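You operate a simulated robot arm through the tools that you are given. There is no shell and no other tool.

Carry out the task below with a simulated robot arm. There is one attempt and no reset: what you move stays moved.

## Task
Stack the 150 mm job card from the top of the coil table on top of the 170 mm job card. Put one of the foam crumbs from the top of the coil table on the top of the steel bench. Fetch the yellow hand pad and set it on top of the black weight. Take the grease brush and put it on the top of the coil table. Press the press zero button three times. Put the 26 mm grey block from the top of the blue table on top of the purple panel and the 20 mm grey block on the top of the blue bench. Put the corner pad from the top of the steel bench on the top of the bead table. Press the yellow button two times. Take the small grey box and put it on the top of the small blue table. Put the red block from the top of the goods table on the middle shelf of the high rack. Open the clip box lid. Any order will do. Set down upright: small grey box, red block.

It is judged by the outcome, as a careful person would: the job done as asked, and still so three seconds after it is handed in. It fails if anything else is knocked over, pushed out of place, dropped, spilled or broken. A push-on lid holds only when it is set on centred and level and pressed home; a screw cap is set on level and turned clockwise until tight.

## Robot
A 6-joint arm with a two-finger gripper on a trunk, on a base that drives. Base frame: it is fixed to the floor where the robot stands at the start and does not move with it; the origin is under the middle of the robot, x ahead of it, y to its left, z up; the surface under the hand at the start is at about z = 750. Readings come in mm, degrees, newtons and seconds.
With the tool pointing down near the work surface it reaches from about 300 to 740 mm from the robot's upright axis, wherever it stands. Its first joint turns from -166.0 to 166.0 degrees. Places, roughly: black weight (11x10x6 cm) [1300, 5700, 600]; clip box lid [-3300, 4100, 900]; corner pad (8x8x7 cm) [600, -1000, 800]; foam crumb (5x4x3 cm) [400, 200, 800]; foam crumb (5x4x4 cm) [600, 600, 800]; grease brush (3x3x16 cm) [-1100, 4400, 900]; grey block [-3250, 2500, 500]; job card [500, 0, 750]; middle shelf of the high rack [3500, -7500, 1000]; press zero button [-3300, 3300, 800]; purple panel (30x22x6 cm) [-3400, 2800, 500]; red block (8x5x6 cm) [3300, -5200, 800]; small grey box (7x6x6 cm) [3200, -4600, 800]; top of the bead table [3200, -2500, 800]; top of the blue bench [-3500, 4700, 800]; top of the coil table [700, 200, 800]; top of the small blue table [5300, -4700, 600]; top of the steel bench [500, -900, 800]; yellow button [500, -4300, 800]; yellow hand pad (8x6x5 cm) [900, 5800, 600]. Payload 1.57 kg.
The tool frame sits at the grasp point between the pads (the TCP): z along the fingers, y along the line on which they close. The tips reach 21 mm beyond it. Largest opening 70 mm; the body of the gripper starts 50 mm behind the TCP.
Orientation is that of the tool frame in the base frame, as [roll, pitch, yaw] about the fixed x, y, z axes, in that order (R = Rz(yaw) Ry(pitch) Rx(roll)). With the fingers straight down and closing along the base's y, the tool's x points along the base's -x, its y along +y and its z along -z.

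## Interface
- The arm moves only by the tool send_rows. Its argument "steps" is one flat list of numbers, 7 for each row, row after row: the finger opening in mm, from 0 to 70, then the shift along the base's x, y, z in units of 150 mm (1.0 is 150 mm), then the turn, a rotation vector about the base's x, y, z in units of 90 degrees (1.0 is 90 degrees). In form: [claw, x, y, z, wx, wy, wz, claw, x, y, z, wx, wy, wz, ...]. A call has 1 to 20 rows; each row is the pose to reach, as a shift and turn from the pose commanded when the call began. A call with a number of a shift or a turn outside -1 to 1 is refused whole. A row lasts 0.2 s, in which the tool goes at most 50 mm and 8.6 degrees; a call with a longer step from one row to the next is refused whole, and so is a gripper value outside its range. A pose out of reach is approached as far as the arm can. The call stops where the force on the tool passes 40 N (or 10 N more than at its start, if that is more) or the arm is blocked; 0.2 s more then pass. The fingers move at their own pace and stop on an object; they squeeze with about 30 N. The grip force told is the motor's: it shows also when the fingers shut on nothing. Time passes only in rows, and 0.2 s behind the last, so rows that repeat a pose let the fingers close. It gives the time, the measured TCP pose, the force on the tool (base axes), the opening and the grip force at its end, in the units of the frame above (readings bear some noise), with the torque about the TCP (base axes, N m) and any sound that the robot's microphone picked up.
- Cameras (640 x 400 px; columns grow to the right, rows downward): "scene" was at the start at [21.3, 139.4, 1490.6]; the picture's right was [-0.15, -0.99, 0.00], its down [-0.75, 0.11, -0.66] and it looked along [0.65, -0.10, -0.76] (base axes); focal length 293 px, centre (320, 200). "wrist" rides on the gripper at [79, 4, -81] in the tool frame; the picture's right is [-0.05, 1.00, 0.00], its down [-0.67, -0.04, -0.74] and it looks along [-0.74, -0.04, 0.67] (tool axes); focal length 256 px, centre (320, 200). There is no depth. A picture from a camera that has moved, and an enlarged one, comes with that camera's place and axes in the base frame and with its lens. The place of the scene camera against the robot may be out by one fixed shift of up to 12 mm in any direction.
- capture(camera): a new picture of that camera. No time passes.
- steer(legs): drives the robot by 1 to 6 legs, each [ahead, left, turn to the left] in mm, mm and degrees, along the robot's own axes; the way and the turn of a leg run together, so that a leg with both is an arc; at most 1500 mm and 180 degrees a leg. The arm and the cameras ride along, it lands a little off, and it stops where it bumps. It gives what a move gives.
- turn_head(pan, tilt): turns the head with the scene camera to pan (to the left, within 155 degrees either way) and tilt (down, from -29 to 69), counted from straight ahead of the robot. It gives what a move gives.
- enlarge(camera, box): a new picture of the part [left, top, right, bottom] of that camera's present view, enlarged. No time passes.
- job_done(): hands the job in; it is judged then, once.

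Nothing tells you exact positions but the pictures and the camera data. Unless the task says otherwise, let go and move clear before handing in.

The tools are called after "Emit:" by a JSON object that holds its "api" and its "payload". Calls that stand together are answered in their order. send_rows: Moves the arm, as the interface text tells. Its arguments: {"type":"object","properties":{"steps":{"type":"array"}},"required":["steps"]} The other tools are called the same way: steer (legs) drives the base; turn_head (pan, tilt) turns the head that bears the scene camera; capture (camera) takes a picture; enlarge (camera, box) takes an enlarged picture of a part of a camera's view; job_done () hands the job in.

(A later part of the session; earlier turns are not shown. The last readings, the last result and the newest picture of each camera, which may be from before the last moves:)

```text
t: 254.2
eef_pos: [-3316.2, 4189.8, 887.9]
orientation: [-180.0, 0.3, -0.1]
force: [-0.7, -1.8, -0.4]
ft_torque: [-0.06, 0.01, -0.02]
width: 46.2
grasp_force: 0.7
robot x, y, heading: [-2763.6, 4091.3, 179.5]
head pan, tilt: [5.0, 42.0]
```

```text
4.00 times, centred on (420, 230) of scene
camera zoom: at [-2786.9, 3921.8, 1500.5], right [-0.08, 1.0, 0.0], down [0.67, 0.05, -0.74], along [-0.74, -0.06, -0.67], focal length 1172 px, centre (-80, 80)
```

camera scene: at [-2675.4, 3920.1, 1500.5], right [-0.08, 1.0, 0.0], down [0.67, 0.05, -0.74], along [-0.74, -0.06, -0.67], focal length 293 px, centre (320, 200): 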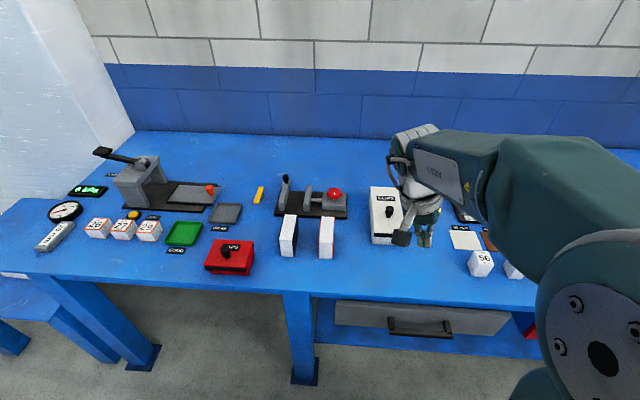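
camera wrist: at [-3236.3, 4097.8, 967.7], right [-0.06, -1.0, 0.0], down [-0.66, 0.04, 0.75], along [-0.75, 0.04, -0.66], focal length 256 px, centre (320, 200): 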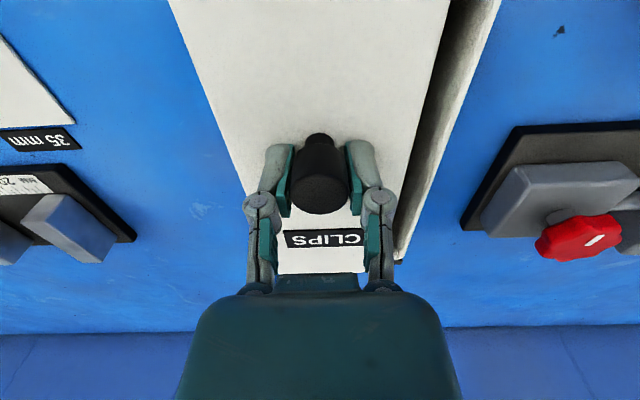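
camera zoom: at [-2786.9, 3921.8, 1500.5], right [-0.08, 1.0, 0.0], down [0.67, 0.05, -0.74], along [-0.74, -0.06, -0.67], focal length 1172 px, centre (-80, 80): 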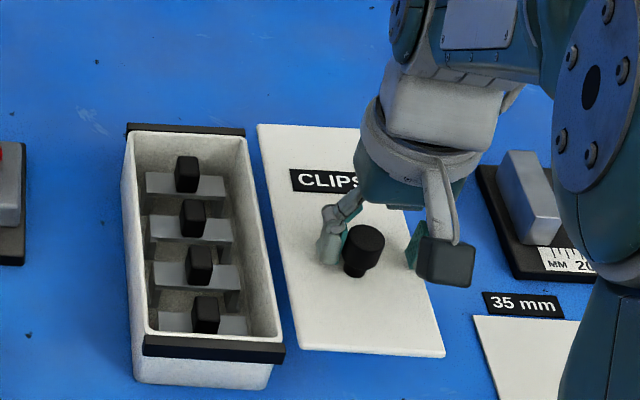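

The lid is fully open, and the whole box inside is visible. I lift clear and fold the arm for driving.

Emit:
{"api": "send_rows", "payload": {"steps": [45, 0, -0.03, 0.1, 0, 0, 0, 45, 0, -0.03, 0.3, 0, 0, 0, 45, 0.1, -0.1, 0.5, 0, 0, 0, 45, 0.3, -0.3, 0.7, 0, 0, 0, 45, 0.5, -0.5, 0.9, 0, 0, 0, 45, 0.7, -0.6, 1, 0, 0, 0, 45, 0.9, -0.65, 1, 0, 0, 0]}}

Emit:
{"api": "turn_head", "payload": {"pan": -60, "tilt": 25}}

Emit:
{"api": "capture", "payload": {"camera": "scene"}}

Emit:
{"api": "turn_head", "payload": {"pan": -120, "tilt": 25}}

Emit:
{"api": "capture", "payload": {"camera": "scene"}}

```text
refused: row 4 steps farther than a row can; nothing moved
```

```text
t: 255.5
eef_pos: [-3316.7, 4190.1, 888.6]
orientation: [-180.0, 0.3, -0.1]
force: [0.2, -1.2, 0.5]
ft_torque: [-0.04, 0.01, -0.04]
width: 45.9
grasp_force: 1.1
robot x, y, heading: [-2763.7, 4087.7, 179.3]
head pan, tilt: [-60.0, 25.0]
```

```text
taken
camera scene: at [-2748.9, 4008.3, 1526.9], right [0.87, 0.49, 0.0], down [0.21, -0.37, -0.91], along [-0.44, 0.79, -0.42], focal length 293 px, centre (320, 200)
```

scene: 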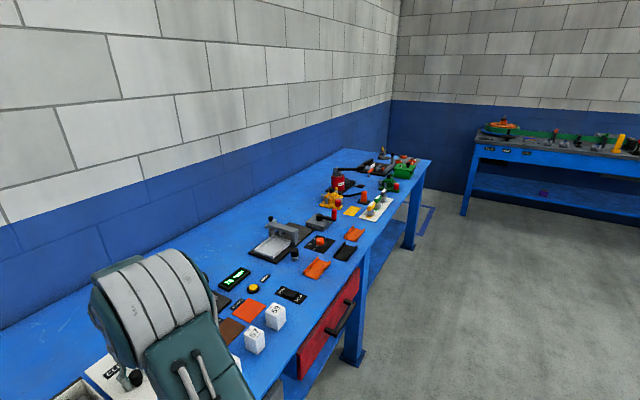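

```text
t: 256.8
eef_pos: [-3317.7, 4190.3, 888.0]
orientation: [-180.0, 0.3, -0.1]
force: [-0.9, -1.8, -0.5]
ft_torque: [-0.03, 0.01, -0.01]
width: 46.1
grasp_force: 0.8
robot x, y, heading: [-2763.8, 4088.2, 179.2]
head pan, tilt: [-120.0, 25.0]
```

```text
taken
camera scene: at [-2656.7, 4007.4, 1527.0], right [0.86, -0.51, 0.0], down [-0.21, -0.36, -0.91], along [0.46, 0.78, -0.42], focal length 293 px, centre (320, 200)
```

scene: 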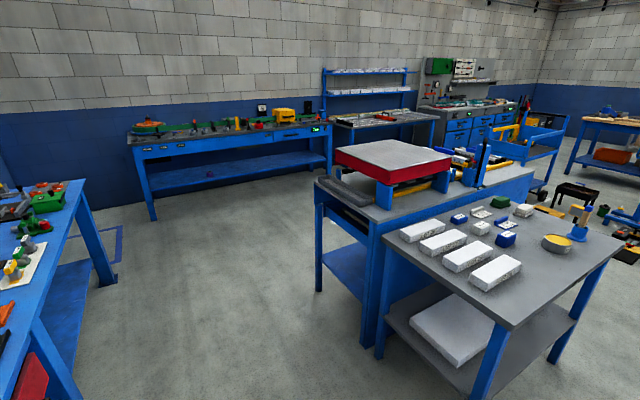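

Emit:
{"api": "send_rows", "payload": {"steps": [45, 0, -0.03, 0.1, 0, 0, 0, 45, 0, -0.03, 0.3, 0, 0, 0, 45, 0.1, -0.1, 0.5, 0, 0, 0, 45, 0.25, -0.2, 0.7, 0, 0, 0, 45, 0.4, -0.35, 0.9, 0, 0, 0, 45, 0.6, -0.5, 1, 0, 0, 0, 45, 0.8, -0.65, 1, 0, 0, 0, 45, 1, -0.7, 1, 0, 0, 0]}}

Emit:
{"api": "turn_head", "payload": {"pan": 0, "tilt": 40}}

Emit:
{"api": "capture", "payload": {"camera": "scene"}}

```text
t: 258.6
eef_pos: [-3165.4, 4084.2, 1040.4]
orientation: [180.0, 0.4, -0.1]
force: [-0.4, 0.3, -0.2]
ft_torque: [-0.04, -0.01, 0.03]
width: 44.9
grasp_force: 0.1
robot x, y, heading: [-2762.8, 4088.1, 179.5]
head pan, tilt: [-120.0, 25.0]
```

```text
t: 260.6
eef_pos: [-3165.7, 4085.6, 1039.1]
orientation: [180.0, 0.3, -0.1]
force: [0.1, -0.1, 0.2]
ft_torque: [0.0, -0.01, 0.04]
width: 45.2
grasp_force: 0.1
robot x, y, heading: [-2763.6, 4084.8, 179.3]
head pan, tilt: [0.0, 40.0]
```

```text
taken
camera scene: at [-2787.6, 3928.7, 1503.5], right [0.01, 1.0, 0.0], down [0.64, -0.01, -0.77], along [-0.77, 0.01, -0.64], focal length 293 px, centre (320, 200)
```

scene: 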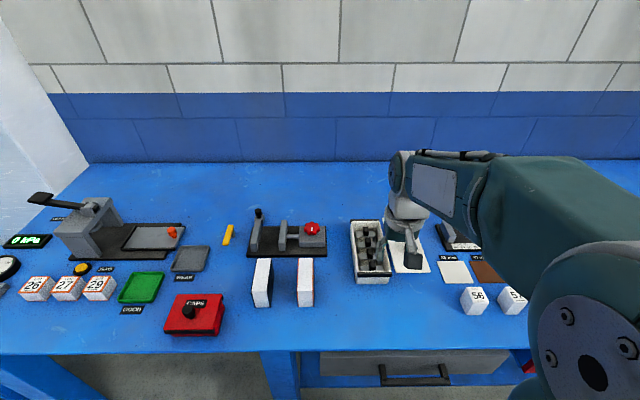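

The clip box is open. Now to the yellow hand pad at (900,5800): I back off the bench, turn around, and drive east along y≈3680.

Emit:
{"api": "steer", "payload": {"legs": [[-350, 0, 0], [0, 400, 0], [0, 0, -179], [1400, 0, 0], [850, 0, 0]]}}

Emit:
{"api": "turn_head", "payload": {"pan": 50, "tilt": 22}}

Emit:
{"api": "capture", "payload": {"camera": "scene"}}

```text
t: 282.9
eef_pos: [209.8, 3704.6, 1039.9]
orientation: [180.0, 0.3, -179.8]
force: [-0.3, 0.0, 0.7]
ft_torque: [0.03, -0.03, -0.02]
width: 44.8
grasp_force: 0.1
robot x, y, heading: [-194.2, 3702.2, -0.3]
head pan, tilt: [0.0, 40.0]
```

```text
t: 284.0
eef_pos: [210.5, 3705.8, 1038.8]
orientation: [179.9, 0.3, -179.8]
force: [0.4, 0.0, -0.1]
ft_torque: [-0.01, -0.01, -0.03]
width: 45.2
grasp_force: 0.1
robot x, y, heading: [-195.1, 3700.8, -0.0]
head pan, tilt: [50.0, 22.0]
```

```text
taken
camera scene: at [-187.7, 3922.8, 1531.6], right [0.76, -0.65, 0.0], down [-0.24, -0.29, -0.93], along [0.6, 0.71, -0.38], focal length 293 px, centre (320, 200)
```

scene: 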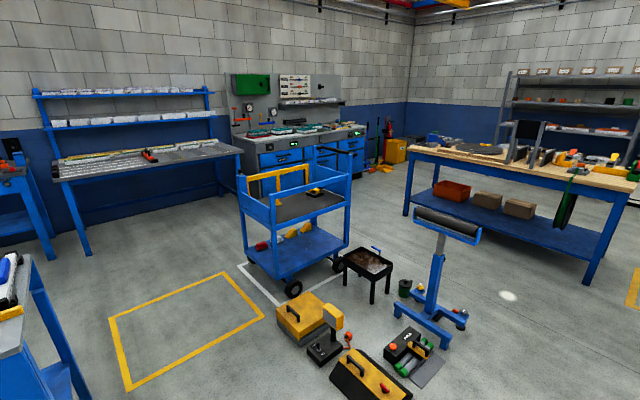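

Emit:
{"api": "enlarge", "payload": {"camera": "scene", "box": [220, 150, 480, 400]}}

Emit:
{"api": "enlarge", "payload": {"camera": "scene", "box": [230, 150, 370, 250]}}

```text
1.60 times, centred on (350, 275) of scene
camera zoom: at [-187.7, 3922.8, 1531.6], right [0.76, -0.65, 0.0], down [-0.24, -0.29, -0.93], along [0.6, 0.71, -0.38], focal length 469 px, centre (272, 80)
```

zoom: 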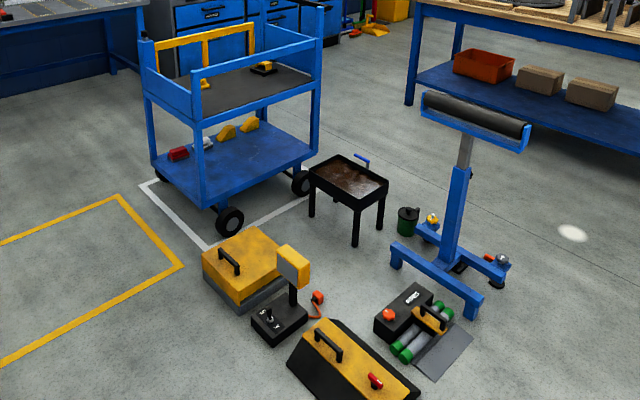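

```text
4.00 times, centred on (300, 200) of scene
camera zoom: at [-187.7, 3922.8, 1531.6], right [0.76, -0.65, 0.0], down [-0.24, -0.29, -0.93], along [0.6, 0.71, -0.38], focal length 1172 px, centre (400, 200)
```

zoom: 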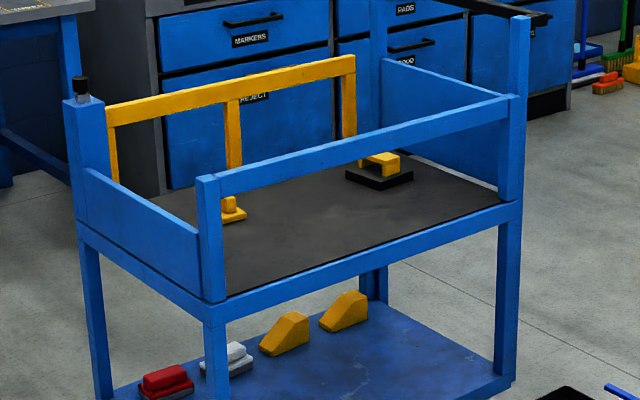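

The pad (about (930,5760)) and the black weight (about (1290,5745)) are on the cart's deck. Floor clutter blocks the south side, so I'll pick the pad from the west side and place it from the east side.

Emit:
{"api": "steer", "payload": {"legs": [[250, 0, 0], [0, 1000, 0], [0, 1060, 0]]}}

Emit:
{"api": "turn_head", "payload": {"pan": 0, "tilt": 30}}

Emit:
{"api": "capture", "payload": {"camera": "scene"}}

```text
t: 295.6
eef_pos: [448.1, 5754.8, 1038.9]
orientation: [179.9, 0.3, -179.2]
force: [-0.2, 0.8, 0.1]
ft_torque: [0.0, 0.0, 0.01]
width: 44.9
grasp_force: 0.0
robot x, y, heading: [46.8, 5750.5, 0.1]
head pan, tilt: [50.0, 22.0]
```

```text
t: 296.8
eef_pos: [448.1, 5755.0, 1039.9]
orientation: [180.0, 0.4, -179.2]
force: [-0.2, 0.1, -0.3]
ft_torque: [0.03, 0.02, 0.02]
width: 44.9
grasp_force: 0.1
robot x, y, heading: [46.3, 5745.6, 0.1]
head pan, tilt: [0.0, 30.0]
```

```text
taken
camera scene: at [78.9, 5897.9, 1518.8], right [0.01, -1.0, 0.0], down [-0.5, 0.0, -0.87], along [0.87, 0.01, -0.5], focal length 293 px, centre (320, 200)
```

scene: 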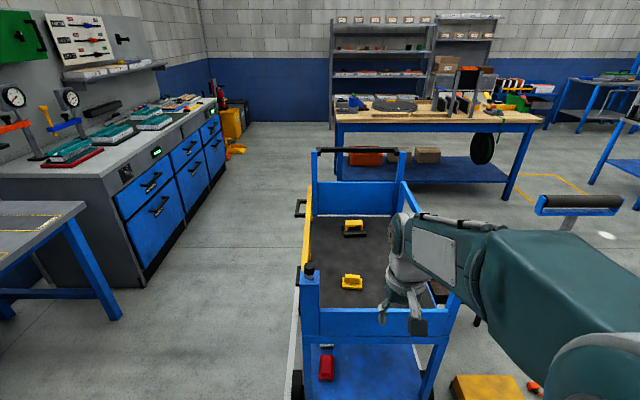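

Emit:
{"api": "enlarge", "payload": {"camera": "scene", "box": [290, 200, 450, 320]}}

```text
3.33 times, centred on (370, 260) of scene
camera zoom: at [78.9, 5897.9, 1518.8], right [0.01, -1.0, 0.0], down [-0.5, 0.0, -0.87], along [0.87, 0.01, -0.5], focal length 977 px, centre (153, 0)
```

zoom: 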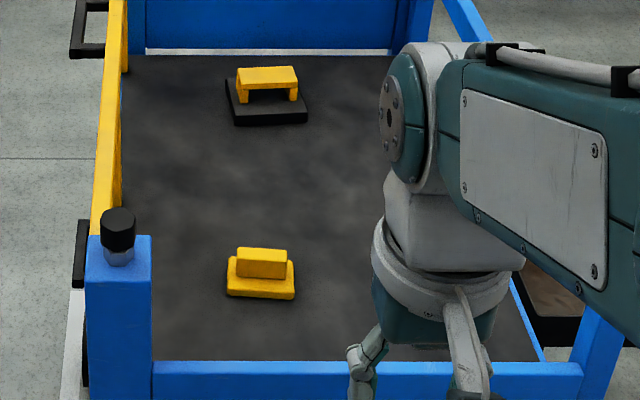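

Emit:
{"api": "steer", "payload": {"legs": [[350, 0, 0]]}}

Emit:
{"api": "turn_head", "payload": {"pan": -5, "tilt": 50}}

Emit:
{"api": "capture", "payload": {"camera": "scene"}}

Emit:
{"api": "capture", "payload": {"camera": "wrist"}}

```text
t: 299.1
eef_pos: [800.9, 5760.2, 1039.1]
orientation: [-179.9, 0.2, -178.9]
force: [0.3, 0.5, 0.5]
ft_torque: [0.02, 0.0, -0.02]
width: 44.9
grasp_force: 0.0
robot x, y, heading: [397.5, 5753.3, 0.3]
head pan, tilt: [0.0, 30.0]
```

```text
t: 299.9
eef_pos: [801.3, 5760.4, 1040.1]
orientation: [-180.0, 0.4, -179.0]
force: [-0.1, -0.1, 0.4]
ft_torque: [0.02, -0.01, 0.0]
width: 45.0
grasp_force: 0.1
robot x, y, heading: [400.5, 5749.7, 0.7]
head pan, tilt: [-5.0, 50.0]
```

```text
taken
camera scene: at [417.9, 5894.2, 1489.3], right [-0.08, -1.0, 0.0], down [-0.76, 0.06, -0.64], along [0.64, -0.05, -0.77], focal length 293 px, centre (320, 200)
```

scene: 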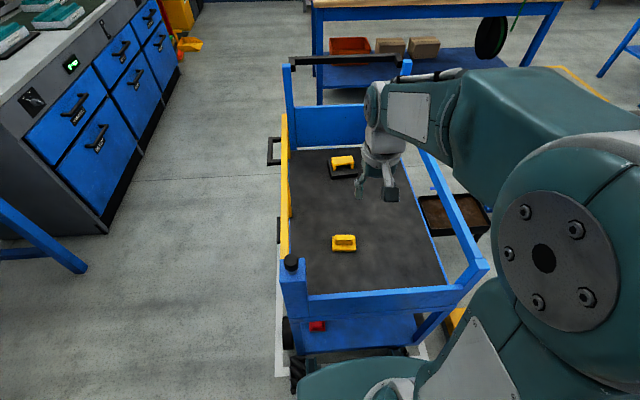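

```text
taken
camera wrist: at [721.0, 5763.0, 1120.4], right [0.03, 1.0, 0.0], down [0.66, -0.02, 0.75], along [0.75, -0.03, -0.66], focal length 256 px, centre (320, 200)
```

wrist: 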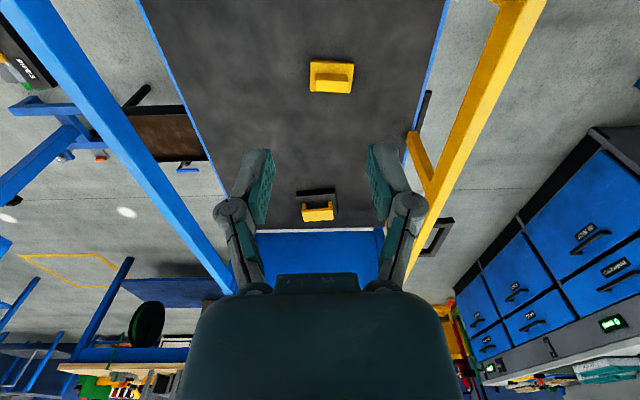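

Emit:
{"api": "send_rows", "payload": {"steps": [60, 0.09, 0.01, -0.08, 0, 0, -0.09, 60, 0.18, 0.02, -0.16, 0, 0, -0.18, 60, 0.27, 0.03, -0.24, 0, 0, -0.27, 60, 0.36, 0.04, -0.32, 0, 0, -0.36, 60, 0.45, 0.05, -0.4, 0, 0, -0.45, 60, 0.54, 0.06, -0.48, 0, 0, -0.54, 60, 0.63, 0.07, -0.56, 0, 0, -0.63, 60, 0.72, 0.09, -0.64, 0, 0, -0.72, 60, 0.79, 0.1, -0.72, 0, 0, -0.81, 60, 0.79, 0.107, -0.8, 0, 0, -0.9, 60, 0.79, 0.107, -0.9, 0, 0, -0.98, 60, 0.79, 0.107, -1, 0, 0, -1.0]}}

Emit:
{"api": "capture", "payload": {"camera": "wrist"}}

Emit:
{"api": "enlarge", "payload": {"camera": "scene", "box": [270, 130, 430, 310]}}

```text
t: 302.6
eef_pos: [920.6, 5775.9, 888.4]
orientation: [180.0, 0.4, 91.0]
force: [0.1, 0.2, -1.6]
ft_torque: [0.01, -0.01, 0.01]
width: 59.8
grasp_force: 0.1
robot x, y, heading: [399.1, 5749.0, 0.8]
head pan, tilt: [-5.0, 50.0]
```

```text
taken
camera wrist: at [923.2, 5856.8, 970.1], right [1.0, -0.04, 0.0], down [-0.02, -0.66, 0.75], along [-0.03, -0.75, -0.66], focal length 256 px, centre (320, 200)
```

wrist: 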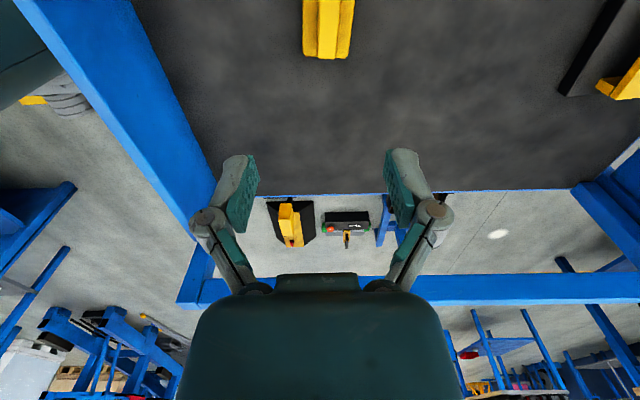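

```text
2.22 times, centred on (350, 220) of scene
camera zoom: at [418.7, 5894.3, 1489.3], right [-0.08, -1.0, 0.0], down [-0.76, 0.06, -0.64], along [0.64, -0.05, -0.77], focal length 651 px, centre (253, 156)
```

zoom: 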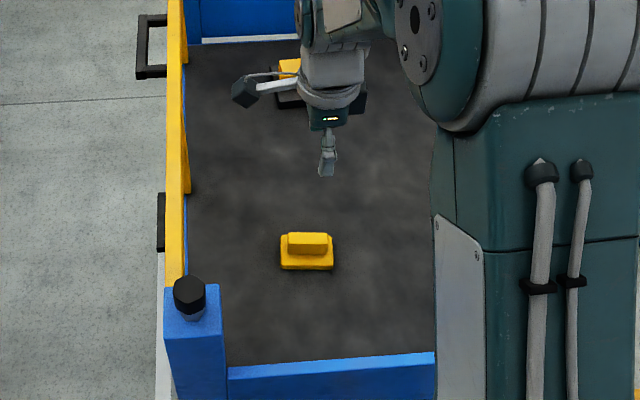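

Emit:
{"api": "send_rows", "payload": {"steps": [60, 0.06, 0.05, -0.2, 0, 0, 0, 60, 0.06, 0.05, -0.4, 0, 0, 0, 60, 0.06, 0.05, -0.6, 0, 0, 0, 60, 0.06, 0.05, -0.8, 0, 0, 0, 60, 0.06, 0.05, -0.8, 0, 0, 0]}}

Emit:
{"api": "capture", "payload": {"camera": "wrist"}}

```text
t: 303.8
eef_pos: [928.6, 5785.0, 767.6]
orientation: [-179.9, 0.4, 91.1]
force: [0.3, -0.3, -0.5]
ft_torque: [0.0, -0.01, 0.02]
width: 60.1
grasp_force: 0.1
robot x, y, heading: [398.0, 5747.4, 0.5]
head pan, tilt: [-5.0, 50.0]
```

```text
taken
camera wrist: at [932.0, 5864.4, 848.5], right [1.0, -0.03, 0.0], down [-0.02, -0.66, 0.75], along [-0.03, -0.75, -0.66], focal length 256 px, centre (320, 200)
```

wrist: 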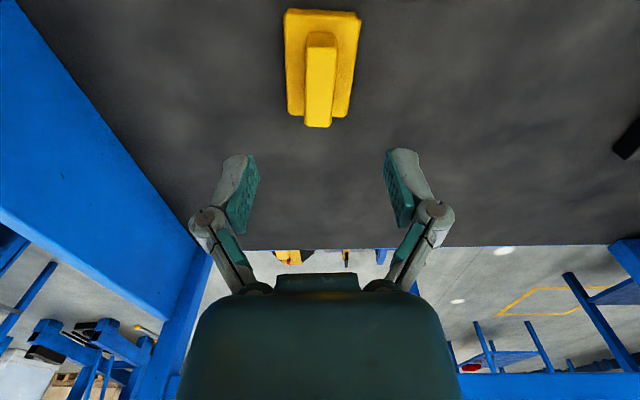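

Emit:
{"api": "send_rows", "payload": {"steps": [60, 0, -0.045, -0.2, 0, 0, 0, 60, 0, -0.045, -0.4, 0, 0, 0, 60, 0, -0.045, -0.55, 0, 0, 0, 55, 0, -0.045, -0.65, 0, 0, 0, 55, 0, -0.045, -0.65, 0, 0, 0]}}

Emit:
{"api": "capture", "payload": {"camera": "wrist"}}

```text
t: 304.9
eef_pos: [930.3, 5776.7, 672.0]
orientation: [-180.0, 0.5, 91.1]
force: [-0.6, 0.3, 0.6]
ft_torque: [0.01, 0.0, -0.03]
width: 55.0
grasp_force: 0.0
robot x, y, heading: [397.3, 5749.3, 0.6]
head pan, tilt: [-5.0, 50.0]
```

```text
taken
camera wrist: at [931.2, 5856.8, 753.3], right [1.0, -0.03, 0.0], down [-0.02, -0.66, 0.75], along [-0.03, -0.75, -0.66], focal length 256 px, centre (320, 200)
```

wrist: 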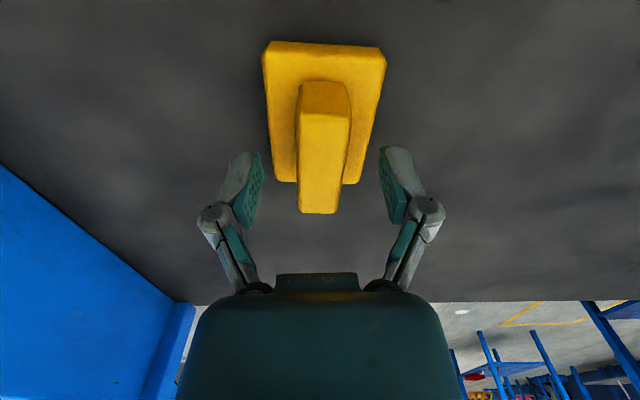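

Emit:
{"api": "send_rows", "payload": {"steps": [55, 0, -0.02, -0.08, 0, 0, 0, 55, 0, -0.02, -0.14, 0, 0, 0, 40, 0, -0.02, -0.14, 0, 0, 0, 20, 0, -0.02, -0.14, 0, 0, 0, 5, 0, -0.02, -0.14, 0, 0, 0, 5, 0, -0.02, -0.14, 0, 0, 0]}}

Emit:
{"api": "capture", "payload": {"camera": "wrist"}}

```text
t: 305.9
eef_pos: [932.5, 5774.7, 656.7]
orientation: [179.5, 0.5, 91.1]
force: [0.4, -0.2, 26.5]
ft_torque: [0.01, 0.1, -0.16]
width: 21.1
grasp_force: 29.8
robot x, y, heading: [399.6, 5750.0, 0.6]
head pan, tilt: [-5.0, 50.0]
stopped in row 4: the force on the tool passed its limit at 50 N (the readings are from after the stop); the commanded pose is now the measured one
```

```text
taken
camera wrist: at [934.1, 5854.4, 737.7], right [1.0, -0.03, 0.01], down [-0.03, -0.66, 0.75], along [-0.02, -0.75, -0.66], focal length 256 px, centre (320, 200)
```

wrist: 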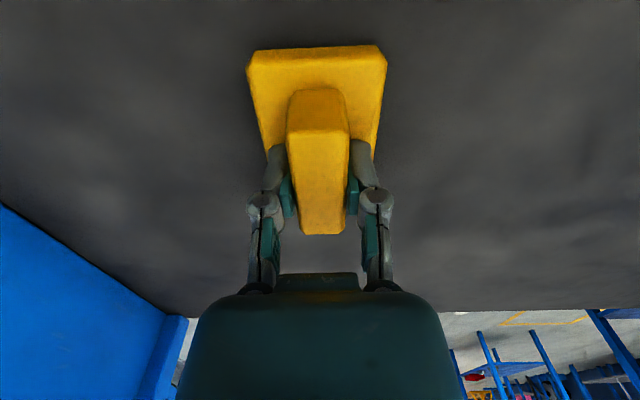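

Emit:
{"api": "send_rows", "payload": {"steps": [5, 0, 0, 0.05, 0, 0, 0, 5, 0, 0, 0.2, 0, 0, 0, 5, 0, 0, 0.5, 0, 0, 0, 5, 0, 0, 0.8, 0, 0, 0, 5, 0, 0, 1, 0, 0, 0]}}

Emit:
{"api": "send_rows", "payload": {"steps": [5, 0, 0, 0.3, 0, 0, 0, 5, 0, 0, 0.6, 0, 0, 0, 5, -0.1, 0, 0.9, 0, 0, 0, 5, -0.3, 0, 1, 0, 0, 0, 5, -0.6, -0.05, 1, 0, 0, 0, 5, -0.9, -0.1, 1, 0, 0, 0]}}

Emit:
{"api": "send_rows", "payload": {"steps": [5, 0, 0, 0.2, 0, 0, 0, 5, 0, 0, 0.4, 0, 0, 0, 5, 0, 0, 0.55, 0, 0, 0]}}

Emit:
{"api": "capture", "payload": {"camera": "wrist"}}

Emit:
{"api": "turn_head", "payload": {"pan": 35, "tilt": 30}}

Emit:
{"api": "capture", "payload": {"camera": "scene"}}

```text
t: 307.1
eef_pos: [931.1, 5774.3, 804.8]
orientation: [179.9, 0.5, 91.1]
force: [-0.1, 0.3, -0.7]
ft_torque: [0.03, -0.02, 0.01]
width: 21.1
grasp_force: 30.0
robot x, y, heading: [398.9, 5747.5, 0.7]
head pan, tilt: [-5.0, 50.0]
```

```text
t: 308.5
eef_pos: [795.6, 5760.4, 954.3]
orientation: [179.8, 0.4, 91.0]
force: [-0.8, 0.2, -0.7]
ft_torque: [-0.02, 0.01, -0.01]
width: 21.0
grasp_force: 29.9
robot x, y, heading: [397.4, 5746.5, 0.5]
head pan, tilt: [-5.0, 50.0]
```

```text
t: 309.3
eef_pos: [794.7, 5758.4, 1036.5]
orientation: [179.7, 0.4, 91.1]
force: [0.1, 0.5, -0.9]
ft_torque: [0.0, 0.0, 0.0]
width: 21.2
grasp_force: 29.9
robot x, y, heading: [402.7, 5748.0, 0.5]
head pan, tilt: [-5.0, 50.0]
```

```text
taken
camera wrist: at [796.9, 5838.8, 1117.4], right [1.0, -0.03, 0.0], down [-0.02, -0.66, 0.75], along [-0.02, -0.75, -0.66], focal length 256 px, centre (320, 200)
```

wrist: 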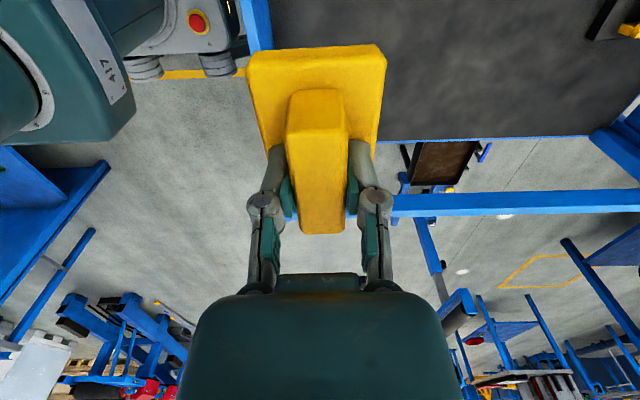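

```text
t: 310.3
eef_pos: [794.6, 5758.6, 1036.0]
orientation: [179.8, 0.4, 91.0]
force: [-0.3, -0.1, -0.5]
ft_torque: [0.03, 0.0, 0.01]
width: 21.2
grasp_force: 30.1
robot x, y, heading: [398.6, 5748.9, 0.4]
head pan, tilt: [35.0, 30.0]
```

```text
taken
camera scene: at [414.8, 5952.7, 1518.7], right [0.58, -0.81, 0.0], down [-0.41, -0.29, -0.87], along [0.7, 0.5, -0.5], focal length 293 px, centre (320, 200)
```

scene: 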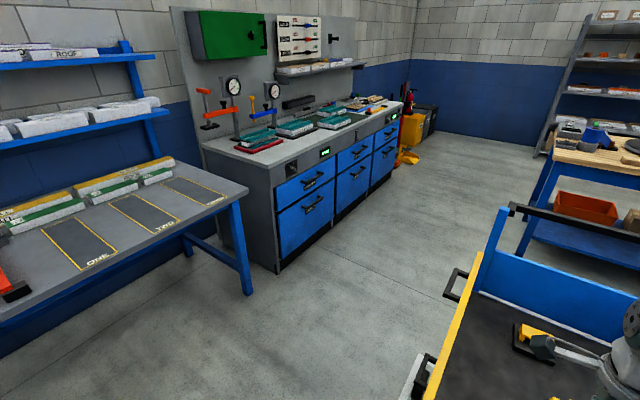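

The pad is held. The east end of the cart has a tall push handle, so I'll place it from the north side: around the cart to about (1280,6330), facing south.

Emit:
{"api": "steer", "payload": {"legs": [[-60, 0, 0], [0, 820, 0], [940, 0, 0], [0, 0, -90]]}}

Emit:
{"api": "turn_head", "payload": {"pan": 0, "tilt": 45}}

Emit:
{"api": "capture", "payload": {"camera": "scene"}}

Emit:
{"api": "capture", "payload": {"camera": "wrist"}}

```text
t: 323.6
eef_pos: [1292.1, 6205.3, 1035.2]
orientation: [179.8, 0.5, 3.0]
force: [-0.5, -0.4, -0.8]
ft_torque: [-0.01, 0.04, -0.02]
width: 21.1
grasp_force: 30.3
robot x, y, heading: [1266.2, 6603.5, -87.8]
head pan, tilt: [35.0, 30.0]
```

```text
t: 324.7
eef_pos: [1292.4, 6205.5, 1035.7]
orientation: [179.8, 0.4, 3.0]
force: [-0.2, 0.5, -0.3]
ft_torque: [0.02, -0.01, 0.01]
width: 21.2
grasp_force: 30.3
robot x, y, heading: [1267.6, 6603.7, -87.5]
head pan, tilt: [0.0, 45.0]
```

```text
taken
camera scene: at [1428.6, 6581.2, 1496.2], right [-1.0, -0.04, 0.0], down [-0.03, 0.71, -0.71], along [0.03, -0.71, -0.71], focal length 293 px, centre (320, 200)
```

scene: 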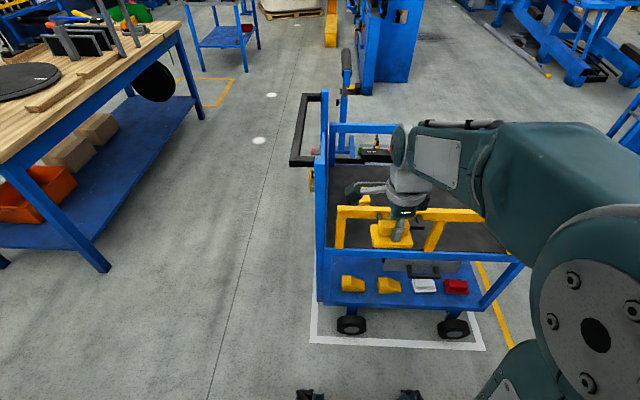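

```text
taken
camera wrist: at [1371.6, 6205.1, 1117.1], right [0.0, -1.0, 0.0], down [-0.66, 0.0, 0.75], along [-0.75, 0.0, -0.66], focal length 256 px, centre (320, 200)
```

wrist: 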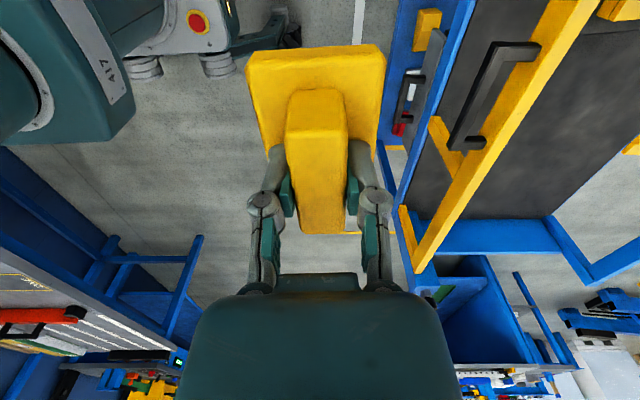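

Emit:
{"api": "steer", "payload": {"legs": [[270, 0, -2.3]]}}

Emit:
{"api": "capture", "payload": {"camera": "scene"}}

Emit:
{"api": "capture", "payload": {"camera": "wrist"}}

```text
t: 326.6
eef_pos: [1281.5, 5932.9, 1035.6]
orientation: [179.8, 0.4, 0.7]
force: [-0.7, 0.2, 0.0]
ft_torque: [-0.01, -0.02, -0.04]
width: 21.2
grasp_force: 30.0
robot x, y, heading: [1277.9, 6330.2, -89.8]
head pan, tilt: [0.0, 45.0]
```

```text
taken
camera scene: at [1433.9, 6302.4, 1496.2], right [-1.0, 0.0, 0.0], down [0.0, 0.71, -0.71], along [0.0, -0.71, -0.71], focal length 293 px, centre (320, 200)
```

scene: 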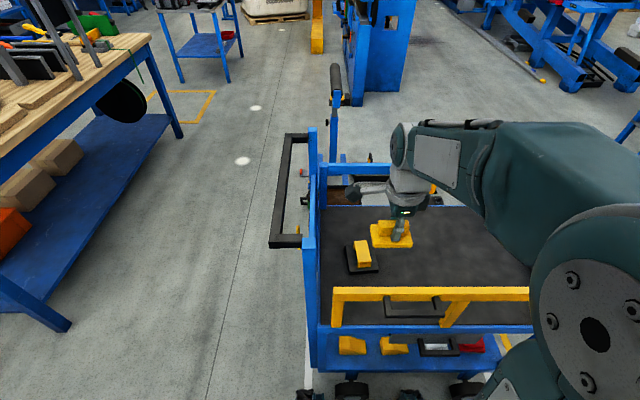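

```text
taken
camera wrist: at [1361.0, 5928.9, 1117.1], right [-0.04, -1.0, 0.0], down [-0.66, 0.03, 0.75], along [-0.75, 0.03, -0.66], focal length 256 px, centre (320, 200)
```

wrist: 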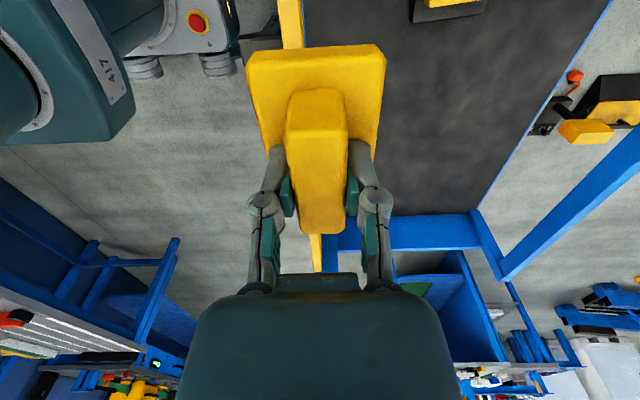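

Emit:
{"api": "send_rows", "payload": {"steps": [5, 0, 0, 0, 0, 0, 0.09, 5, 0, 0, 0, 0, 0, 0.18, 5, 0, 0, 0, 0, 0, 0.27, 5, 0, 0, 0, 0, 0, 0.36, 5, 0, 0, 0, 0, 0, 0.45, 5, 0, 0, 0, 0, 0, 0.54, 5, 0, 0, 0, 0, 0, 0.63, 5, 0, 0, 0, 0, 0, 0.72, 5, 0, 0, 0, 0, 0, 0.81, 5, 0, 0, 0, 0, 0, 0.9, 5, 0, 0, 0, 0, 0, 0.985, 5, 0, 0, 0, 0, 0, 0.992]}}

Emit:
{"api": "capture", "payload": {"camera": "wrist"}}

Emit:
{"api": "enlarge", "payload": {"camera": "scene", "box": [300, 180, 460, 300]}}

```text
t: 329.2
eef_pos: [1280.5, 5932.4, 1036.5]
orientation: [179.8, 0.3, 89.8]
force: [0.7, -0.6, -0.5]
ft_torque: [0.04, 0.02, -0.01]
width: 21.0
grasp_force: 30.1
robot x, y, heading: [1279.1, 6328.2, -90.0]
head pan, tilt: [0.0, 45.0]
```

```text
taken
camera wrist: at [1284.8, 6012.0, 1117.5], right [1.0, -0.05, 0.0], down [-0.04, -0.66, 0.75], along [-0.04, -0.75, -0.66], focal length 256 px, centre (320, 200)
```

wrist: 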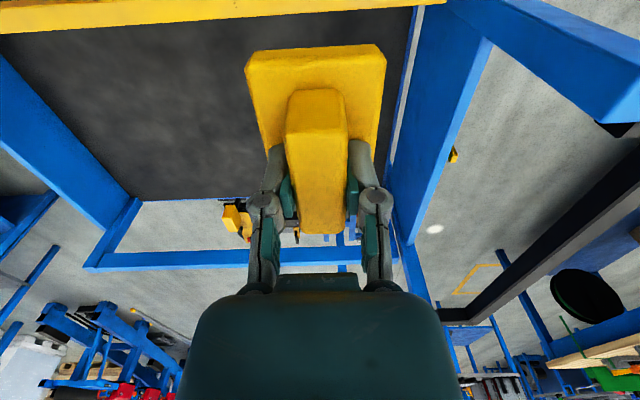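

```text
3.33 times, centred on (380, 240) of scene
camera zoom: at [1433.8, 6302.4, 1496.2], right [-1.0, 0.0, 0.0], down [0.0, 0.71, -0.71], along [0.0, -0.71, -0.71], focal length 977 px, centre (120, 67)
```

zoom: 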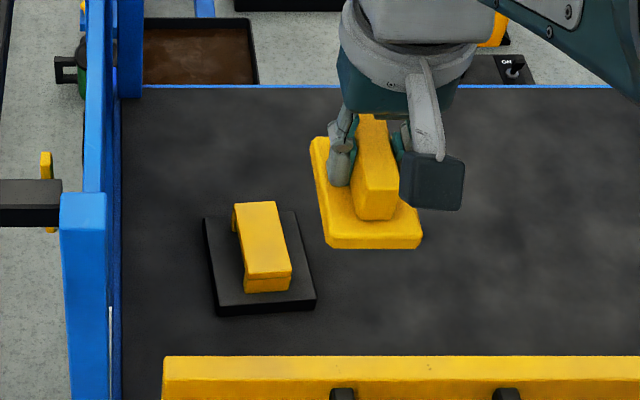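

Emit:
{"api": "send_rows", "payload": {"steps": [5, -0.2, -0.25, 0, 0, 0, 0, 5, -0.4, -0.5, 0, 0, 0, 0, 5, -0.6, -0.75, -0.1, 0, 0, 0, 5, -0.8, -0.95, -0.2, 0, 0, 0, 5, -0.87, -1, -0.4, 0, 0, 0]}}

Emit:
{"api": "send_rows", "payload": {"steps": [5, 0, -0.15, -0.2, 0, 0, 0, 5, 0, -0.3, -0.4, 0, 0, 0, 5, 0, -0.3, -0.6, 0, 0, 0, 5, 0, -0.3, -0.8, 0, 0, 0, 5, 0, -0.3, -0.8, 0, 0, 0]}}

Emit:
{"api": "capture", "payload": {"camera": "wrist"}}

Emit:
{"api": "enlarge", "payload": {"camera": "scene", "box": [300, 180, 460, 300]}}

```text
refused: row 3 steps farther than a row can; nothing moved
```

```text
t: 330.4
eef_pos: [1280.4, 5889.0, 915.6]
orientation: [179.8, 0.3, 89.8]
force: [1.4, 0.7, -0.4]
ft_torque: [0.02, 0.03, 0.0]
width: 20.9
grasp_force: 30.2
robot x, y, heading: [1274.0, 6327.1, -89.8]
head pan, tilt: [0.0, 45.0]
```

```text
taken
camera wrist: at [1283.9, 5968.9, 997.3], right [1.0, -0.06, 0.0], down [-0.04, -0.66, 0.75], along [-0.04, -0.75, -0.66], focal length 256 px, centre (320, 200)
```

wrist: 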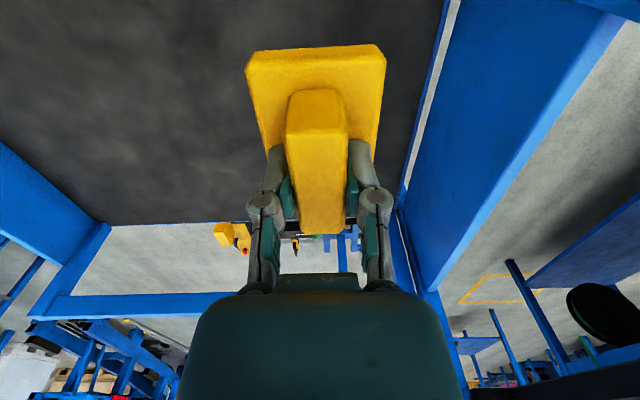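

```text
3.33 times, centred on (380, 240) of scene
camera zoom: at [1433.8, 6301.9, 1496.2], right [-1.0, 0.0, 0.0], down [0.0, 0.71, -0.71], along [0.0, -0.71, -0.71], focal length 977 px, centre (120, 67)
```

zoom: 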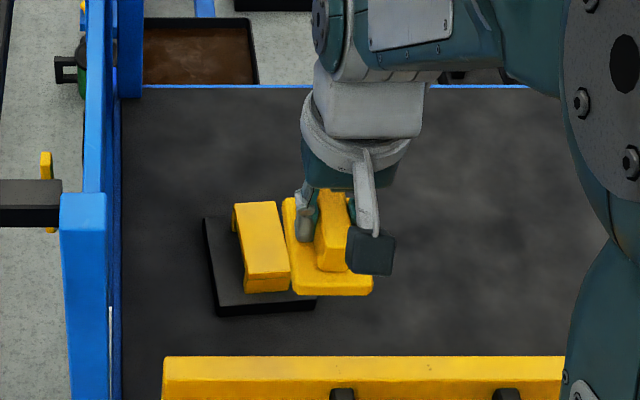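

Emit:
{"api": "send_rows", "payload": {"steps": [5, -0.2, -0.2, 0, 0, 0, 0, 5, -0.4, -0.4, 0, 0, 0, 0, 5, -0.6, -0.6, 0, 0, 0, 0, 5, -0.8, -0.8, 0, 0, 0, 0, 5, -0.93, -0.96, -0.1, 0, 0, 0, 5, -0.93, -0.96, -0.4, 0, 0, 0, 5, -0.93, -0.96, -0.43, 0, 0, 0]}}

Emit:
{"api": "capture", "payload": {"camera": "wrist"}}

```text
t: 332.0
eef_pos: [1141.5, 5743.6, 849.5]
orientation: [179.8, 0.3, 89.9]
force: [-0.2, 0.2, -1.4]
ft_torque: [-0.01, 0.0, -0.03]
width: 21.4
grasp_force: 29.6
robot x, y, heading: [1275.6, 6330.8, -89.9]
head pan, tilt: [0.0, 45.0]
```

```text
taken
camera wrist: at [1144.6, 5822.6, 930.9], right [1.0, -0.06, 0.0], down [-0.04, -0.66, 0.75], along [-0.04, -0.75, -0.66], focal length 256 px, centre (320, 200)
```

wrist: 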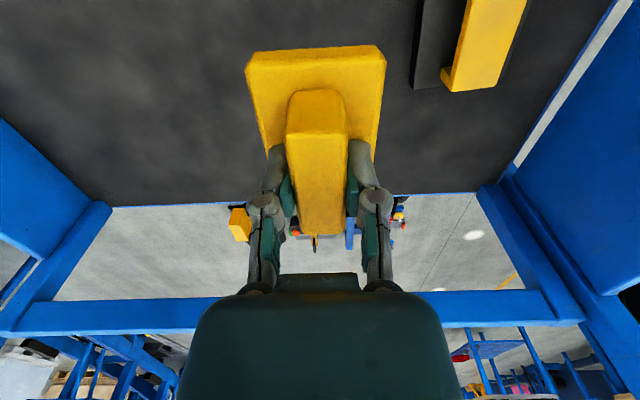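

Emit:
{"api": "send_rows", "payload": {"steps": [5, 0.25, 0, 0, 0, 0, 0.02, 5, 0.5, 0, 0, 0, 0, 0.04, 5, 0.75, -0.01, 0, 0, 0, 0.06, 5, 0.985, -0.017, 0, 0, 0, 0.075, 5, 0.985, -0.017, -0.2, 0, 0, 0.075, 5, 0.985, -0.017, -0.4, 0, 0, 0.075, 5, 0.985, -0.017, -0.6, 0, 0, 0.075, 5, 0.985, -0.017, -0.65, 0, 0, 0.075, 5, 0.985, -0.017, -0.65, 0, 0, 0.075]}}

Emit:
{"api": "enlarge", "payload": {"camera": "scene", "box": [300, 180, 460, 300]}}

Emit:
{"api": "capture", "payload": {"camera": "wrist"}}

```text
t: 334.0
eef_pos: [1288.6, 5741.8, 754.1]
orientation: [179.8, 0.4, 96.6]
force: [0.5, -0.8, -1.5]
ft_torque: [-0.01, -0.02, 0.02]
width: 21.2
grasp_force: 30.1
robot x, y, heading: [1273.9, 6328.1, -90.0]
head pan, tilt: [0.0, 45.0]
```

```text
3.33 times, centred on (380, 240) of scene
camera zoom: at [1433.8, 6301.0, 1496.2], right [-1.0, 0.0, 0.0], down [0.0, 0.71, -0.71], along [0.0, -0.71, -0.71], focal length 977 px, centre (120, 67)
```

zoom: 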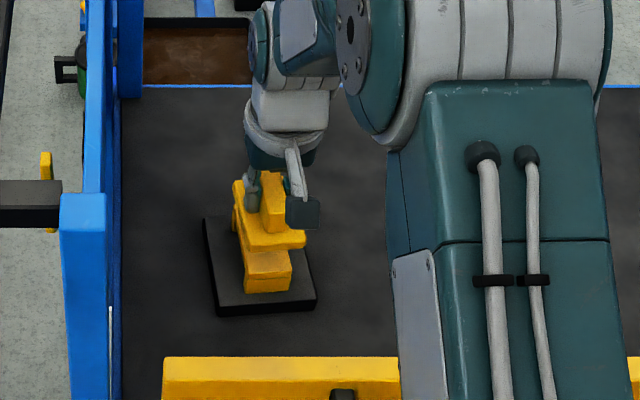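

```text
taken
camera wrist: at [1283.6, 5820.9, 834.9], right [1.0, 0.06, 0.0], down [0.04, -0.66, 0.75], along [0.05, -0.75, -0.66], focal length 256 px, centre (320, 200)
```

wrist: 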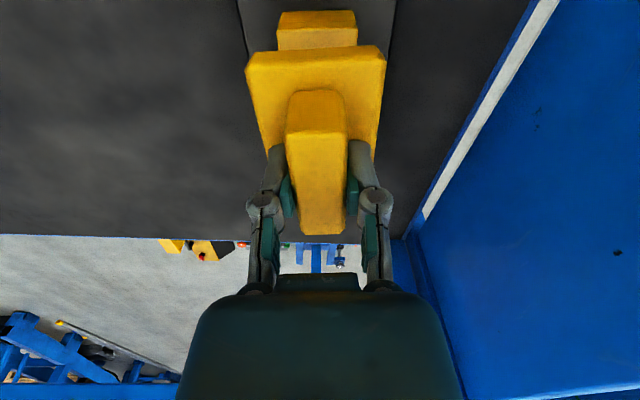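

Emit:
{"api": "send_rows", "payload": {"steps": [5, 0, 0, -0.1, 0, 0, 0, 5, 0, 0, -0.18, 0, 0, 0, 5, 0, 0, -0.22, 0, 0, 0, 5, 0, 0, -0.24, 0, 0, 0, 5, 0, 0, -0.255, 0, 0, 0, 5, 0, 0, -0.255, 0, 0, 0]}}

Emit:
{"api": "enlarge", "payload": {"camera": "scene", "box": [320, 190, 420, 290]}}

```text
t: 335.4
eef_pos: [1288.6, 5740.4, 715.6]
orientation: [179.8, 0.3, 96.6]
force: [0.4, 0.5, -0.1]
ft_torque: [0.01, -0.03, 0.0]
width: 21.1
grasp_force: 30.0
robot x, y, heading: [1274.9, 6330.4, -89.7]
head pan, tilt: [0.0, 45.0]
```

```text
4.00 times, centred on (370, 240) of scene
camera zoom: at [1433.9, 6301.0, 1496.2], right [-1.0, 0.0, 0.0], down [0.0, 0.71, -0.71], along [0.0, -0.71, -0.71], focal length 1172 px, centre (120, 40)
```

zoom: 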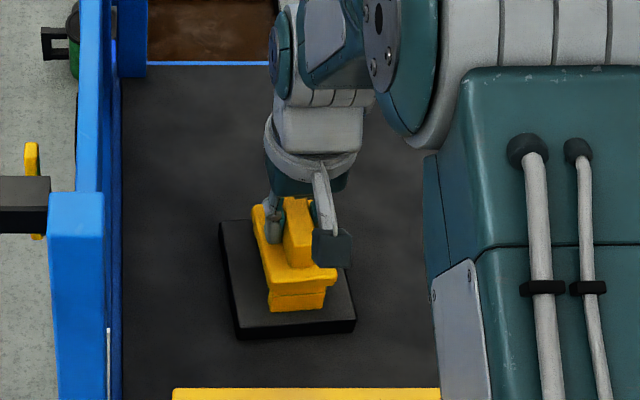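

Near contact. I lower in small steps until touching.

Emit:
{"api": "send_rows", "payload": {"steps": [5, 0, 0, -0.01, 0, 0, 0, 5, 0, 0, -0.02, 0, 0, 0, 5, 0, 0, -0.03, 0, 0, 0, 5, 0, 0, -0.03, 0, 0, 0]}}

```text
t: 336.3
eef_pos: [1289.3, 5739.7, 714.3]
orientation: [179.9, 0.5, 96.6]
force: [-0.2, 5.1, 14.5]
ft_torque: [0.24, 0.03, -0.02]
width: 21.3
grasp_force: 29.8
robot x, y, heading: [1280.0, 6328.4, -89.8]
head pan, tilt: [0.0, 45.0]
stopped in row 4: the force on the tool passed its limit at 40 N (the readings are from after the stop); the commanded pose is now the measured one
```

Emit:
{"api": "send_rows", "payload": {"steps": [21, 0, 0, 0.005, 0, 0, 0, 26, 0, 0, 0.005, 0, 0, 0, 34, 0, 0, 0.005, 0, 0, 0, 42, 0, 0, 0.005, 0, 0, 0, 42, 0, 0, 0.1, 0, 0, 0, 42, 0, 0, 0.3, 0, 0, 0, 42, 0, 0, 0.6, 0, 0, 0, 42, 0, 0.1, 0.9, 0, 0, 0]}}

Emit:
{"api": "capture", "payload": {"camera": "wrist"}}

Emit:
{"api": "enlarge", "payload": {"camera": "scene", "box": [320, 190, 420, 290]}}

```text
t: 338.1
eef_pos: [1288.4, 5755.3, 846.5]
orientation: [179.9, 0.4, 96.6]
force: [0.5, -0.8, -1.2]
ft_torque: [0.02, -0.01, 0.03]
width: 41.9
grasp_force: 0.1
robot x, y, heading: [1278.4, 6327.6, -89.9]
head pan, tilt: [0.0, 45.0]
```

```text
taken
camera wrist: at [1283.2, 5834.8, 928.4], right [1.0, 0.06, 0.0], down [0.04, -0.66, 0.75], along [0.05, -0.75, -0.66], focal length 256 px, centre (320, 200)
```

wrist: 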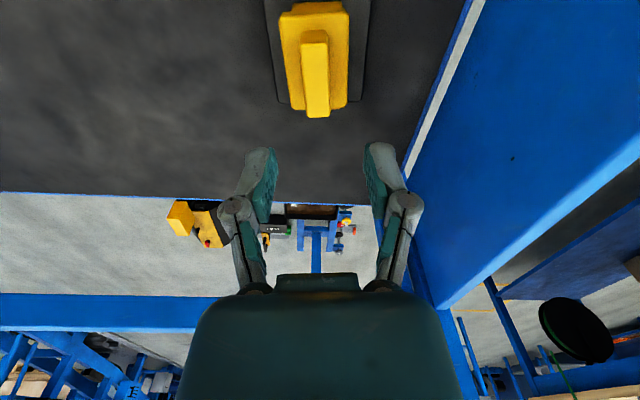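

```text
4.00 times, centred on (370, 240) of scene
camera zoom: at [1433.8, 6301.5, 1496.2], right [-1.0, 0.0, 0.0], down [0.0, 0.71, -0.71], along [0.0, -0.71, -0.71], focal length 1172 px, centre (120, 40)
```

zoom: 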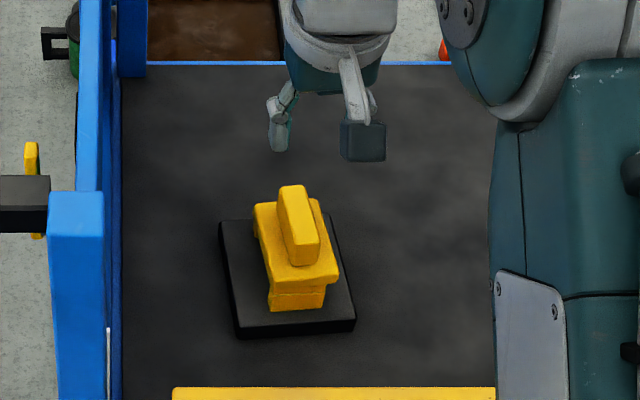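

The pad sits on the weight. I raise the arm, then drive back around towards the feed stand for the brush.

Emit:
{"api": "send_rows", "payload": {"steps": [42, 0, 0.1, 0.25, 0, 0, -0.02, 42, 0, 0.3, 0.5, 0, 0, -0.04, 42, 0, 0.55, 0.7, 0, 0, -0.06, 42, 0, 0.8, 0.9, 0, 0, -0.073, 42, 0, 1, 1, 0, 0, -0.073]}}

Emit:
{"api": "send_rows", "payload": {"steps": [42, 0, 0.1, 0.2, 0, 0, 0, 42, 0, 0.15, 0.35, 0, 0, 0]}}

Emit:
{"api": "steer", "payload": {"legs": [[-270, 0, 0], [0, -1210, 0], [1450, 0, 0], [1430, 0, 0]]}}

Emit:
{"api": "turn_head", "payload": {"pan": -80, "tilt": 25}}

Emit:
{"api": "capture", "payload": {"camera": "scene"}}

```text
t: 339.3
eef_pos: [1288.1, 5906.6, 999.3]
orientation: [179.9, 0.4, 90.0]
force: [0.7, 0.3, -0.3]
ft_torque: [-0.03, -0.04, 0.03]
width: 42.2
grasp_force: 0.0
robot x, y, heading: [1274.4, 6330.8, -90.0]
head pan, tilt: [0.0, 45.0]
```

```text
t: 339.9
eef_pos: [1290.4, 5928.4, 1051.9]
orientation: [180.0, 0.4, 90.0]
force: [-0.2, -0.7, -0.2]
ft_torque: [0.0, -0.03, 0.0]
width: 42.2
grasp_force: 0.1
robot x, y, heading: [1272.6, 6328.3, -89.6]
head pan, tilt: [0.0, 45.0]
```

```text
t: 361.1
eef_pos: [120.7, 3331.5, 1051.7]
orientation: [179.9, 0.5, 91.5]
force: [0.0, 0.6, 0.5]
ft_torque: [0.0, -0.01, 0.04]
width: 42.0
grasp_force: 0.0
robot x, y, heading: [95.0, 3730.0, -88.5]
head pan, tilt: [0.0, 45.0]
```

```text
t: 362.6
eef_pos: [120.0, 3331.6, 1052.4]
orientation: [179.9, 0.6, 91.5]
force: [0.2, 0.2, 0.7]
ft_torque: [0.03, 0.02, -0.02]
width: 41.9
grasp_force: 0.0
robot x, y, heading: [96.3, 3732.0, -88.8]
head pan, tilt: [-80.0, 25.0]
```

```text
taken
camera scene: at [162.1, 3771.9, 1526.9], right [-0.2, 0.98, 0.0], down [0.41, 0.09, -0.91], along [-0.89, -0.18, -0.42], focal length 293 px, centre (320, 200)
```

scene: 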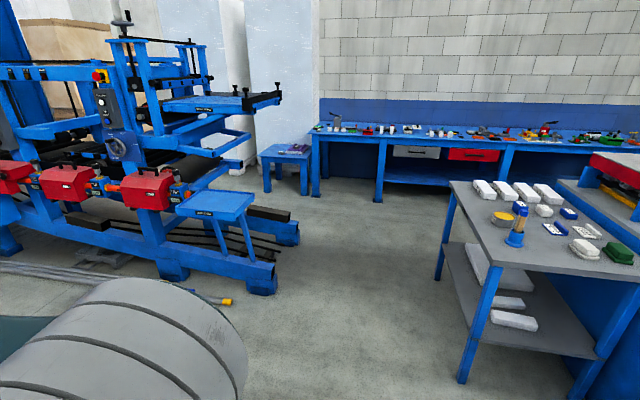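

Emit:
{"api": "steer", "payload": {"legs": [[0, 0, -91.2], [660, 0, 0], [0, -680, 0]]}}

Emit:
{"api": "turn_head", "payload": {"pan": 0, "tilt": 42}}

Emit:
{"api": "capture", "payload": {"camera": "scene"}}

Emit:
{"api": "capture", "payload": {"camera": "wrist"}}

```text
t: 373.5
eef_pos: [-990.2, 4370.6, 1052.0]
orientation: [180.0, 0.5, 0.8]
force: [0.2, 0.5, -0.2]
ft_torque: [-0.03, 0.03, 0.01]
width: 42.1
grasp_force: 0.0
robot x, y, heading: [-591.0, 4390.9, -178.9]
head pan, tilt: [-80.0, 25.0]
```

```text
t: 375.0
eef_pos: [-990.4, 4373.2, 1051.5]
orientation: [179.7, 0.6, 0.6]
force: [-0.5, 0.6, -0.6]
ft_torque: [0.01, 0.04, 0.02]
width: 41.8
grasp_force: 0.0
robot x, y, heading: [-590.0, 4392.0, -179.4]
head pan, tilt: [0.0, 42.0]
```

```text
taken
camera scene: at [-610.2, 4232.0, 1500.5], right [-0.01, 1.0, 0.0], down [0.67, 0.01, -0.74], along [-0.74, -0.01, -0.67], focal length 293 px, centre (320, 200)
```

scene: 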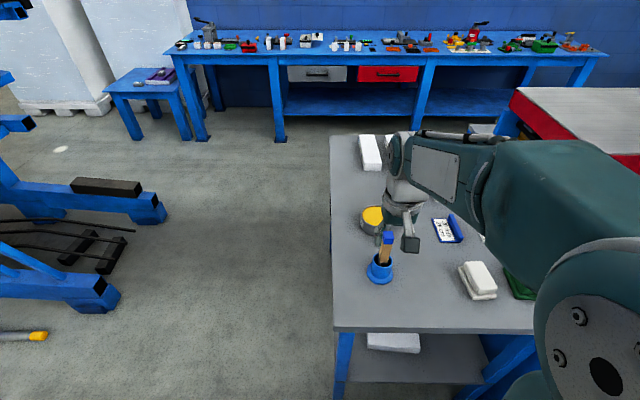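

```text
taken
camera wrist: at [-911.1, 4369.7, 1133.1], right [-0.04, -1.0, 0.0], down [-0.66, 0.03, 0.75], along [-0.75, 0.03, -0.66], focal length 256 px, centre (320, 200)
```

wrist: 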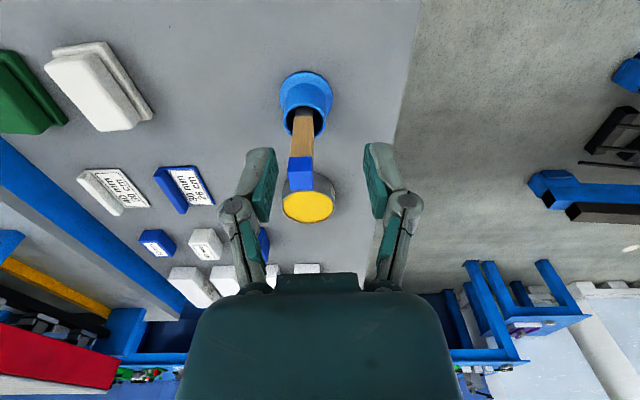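

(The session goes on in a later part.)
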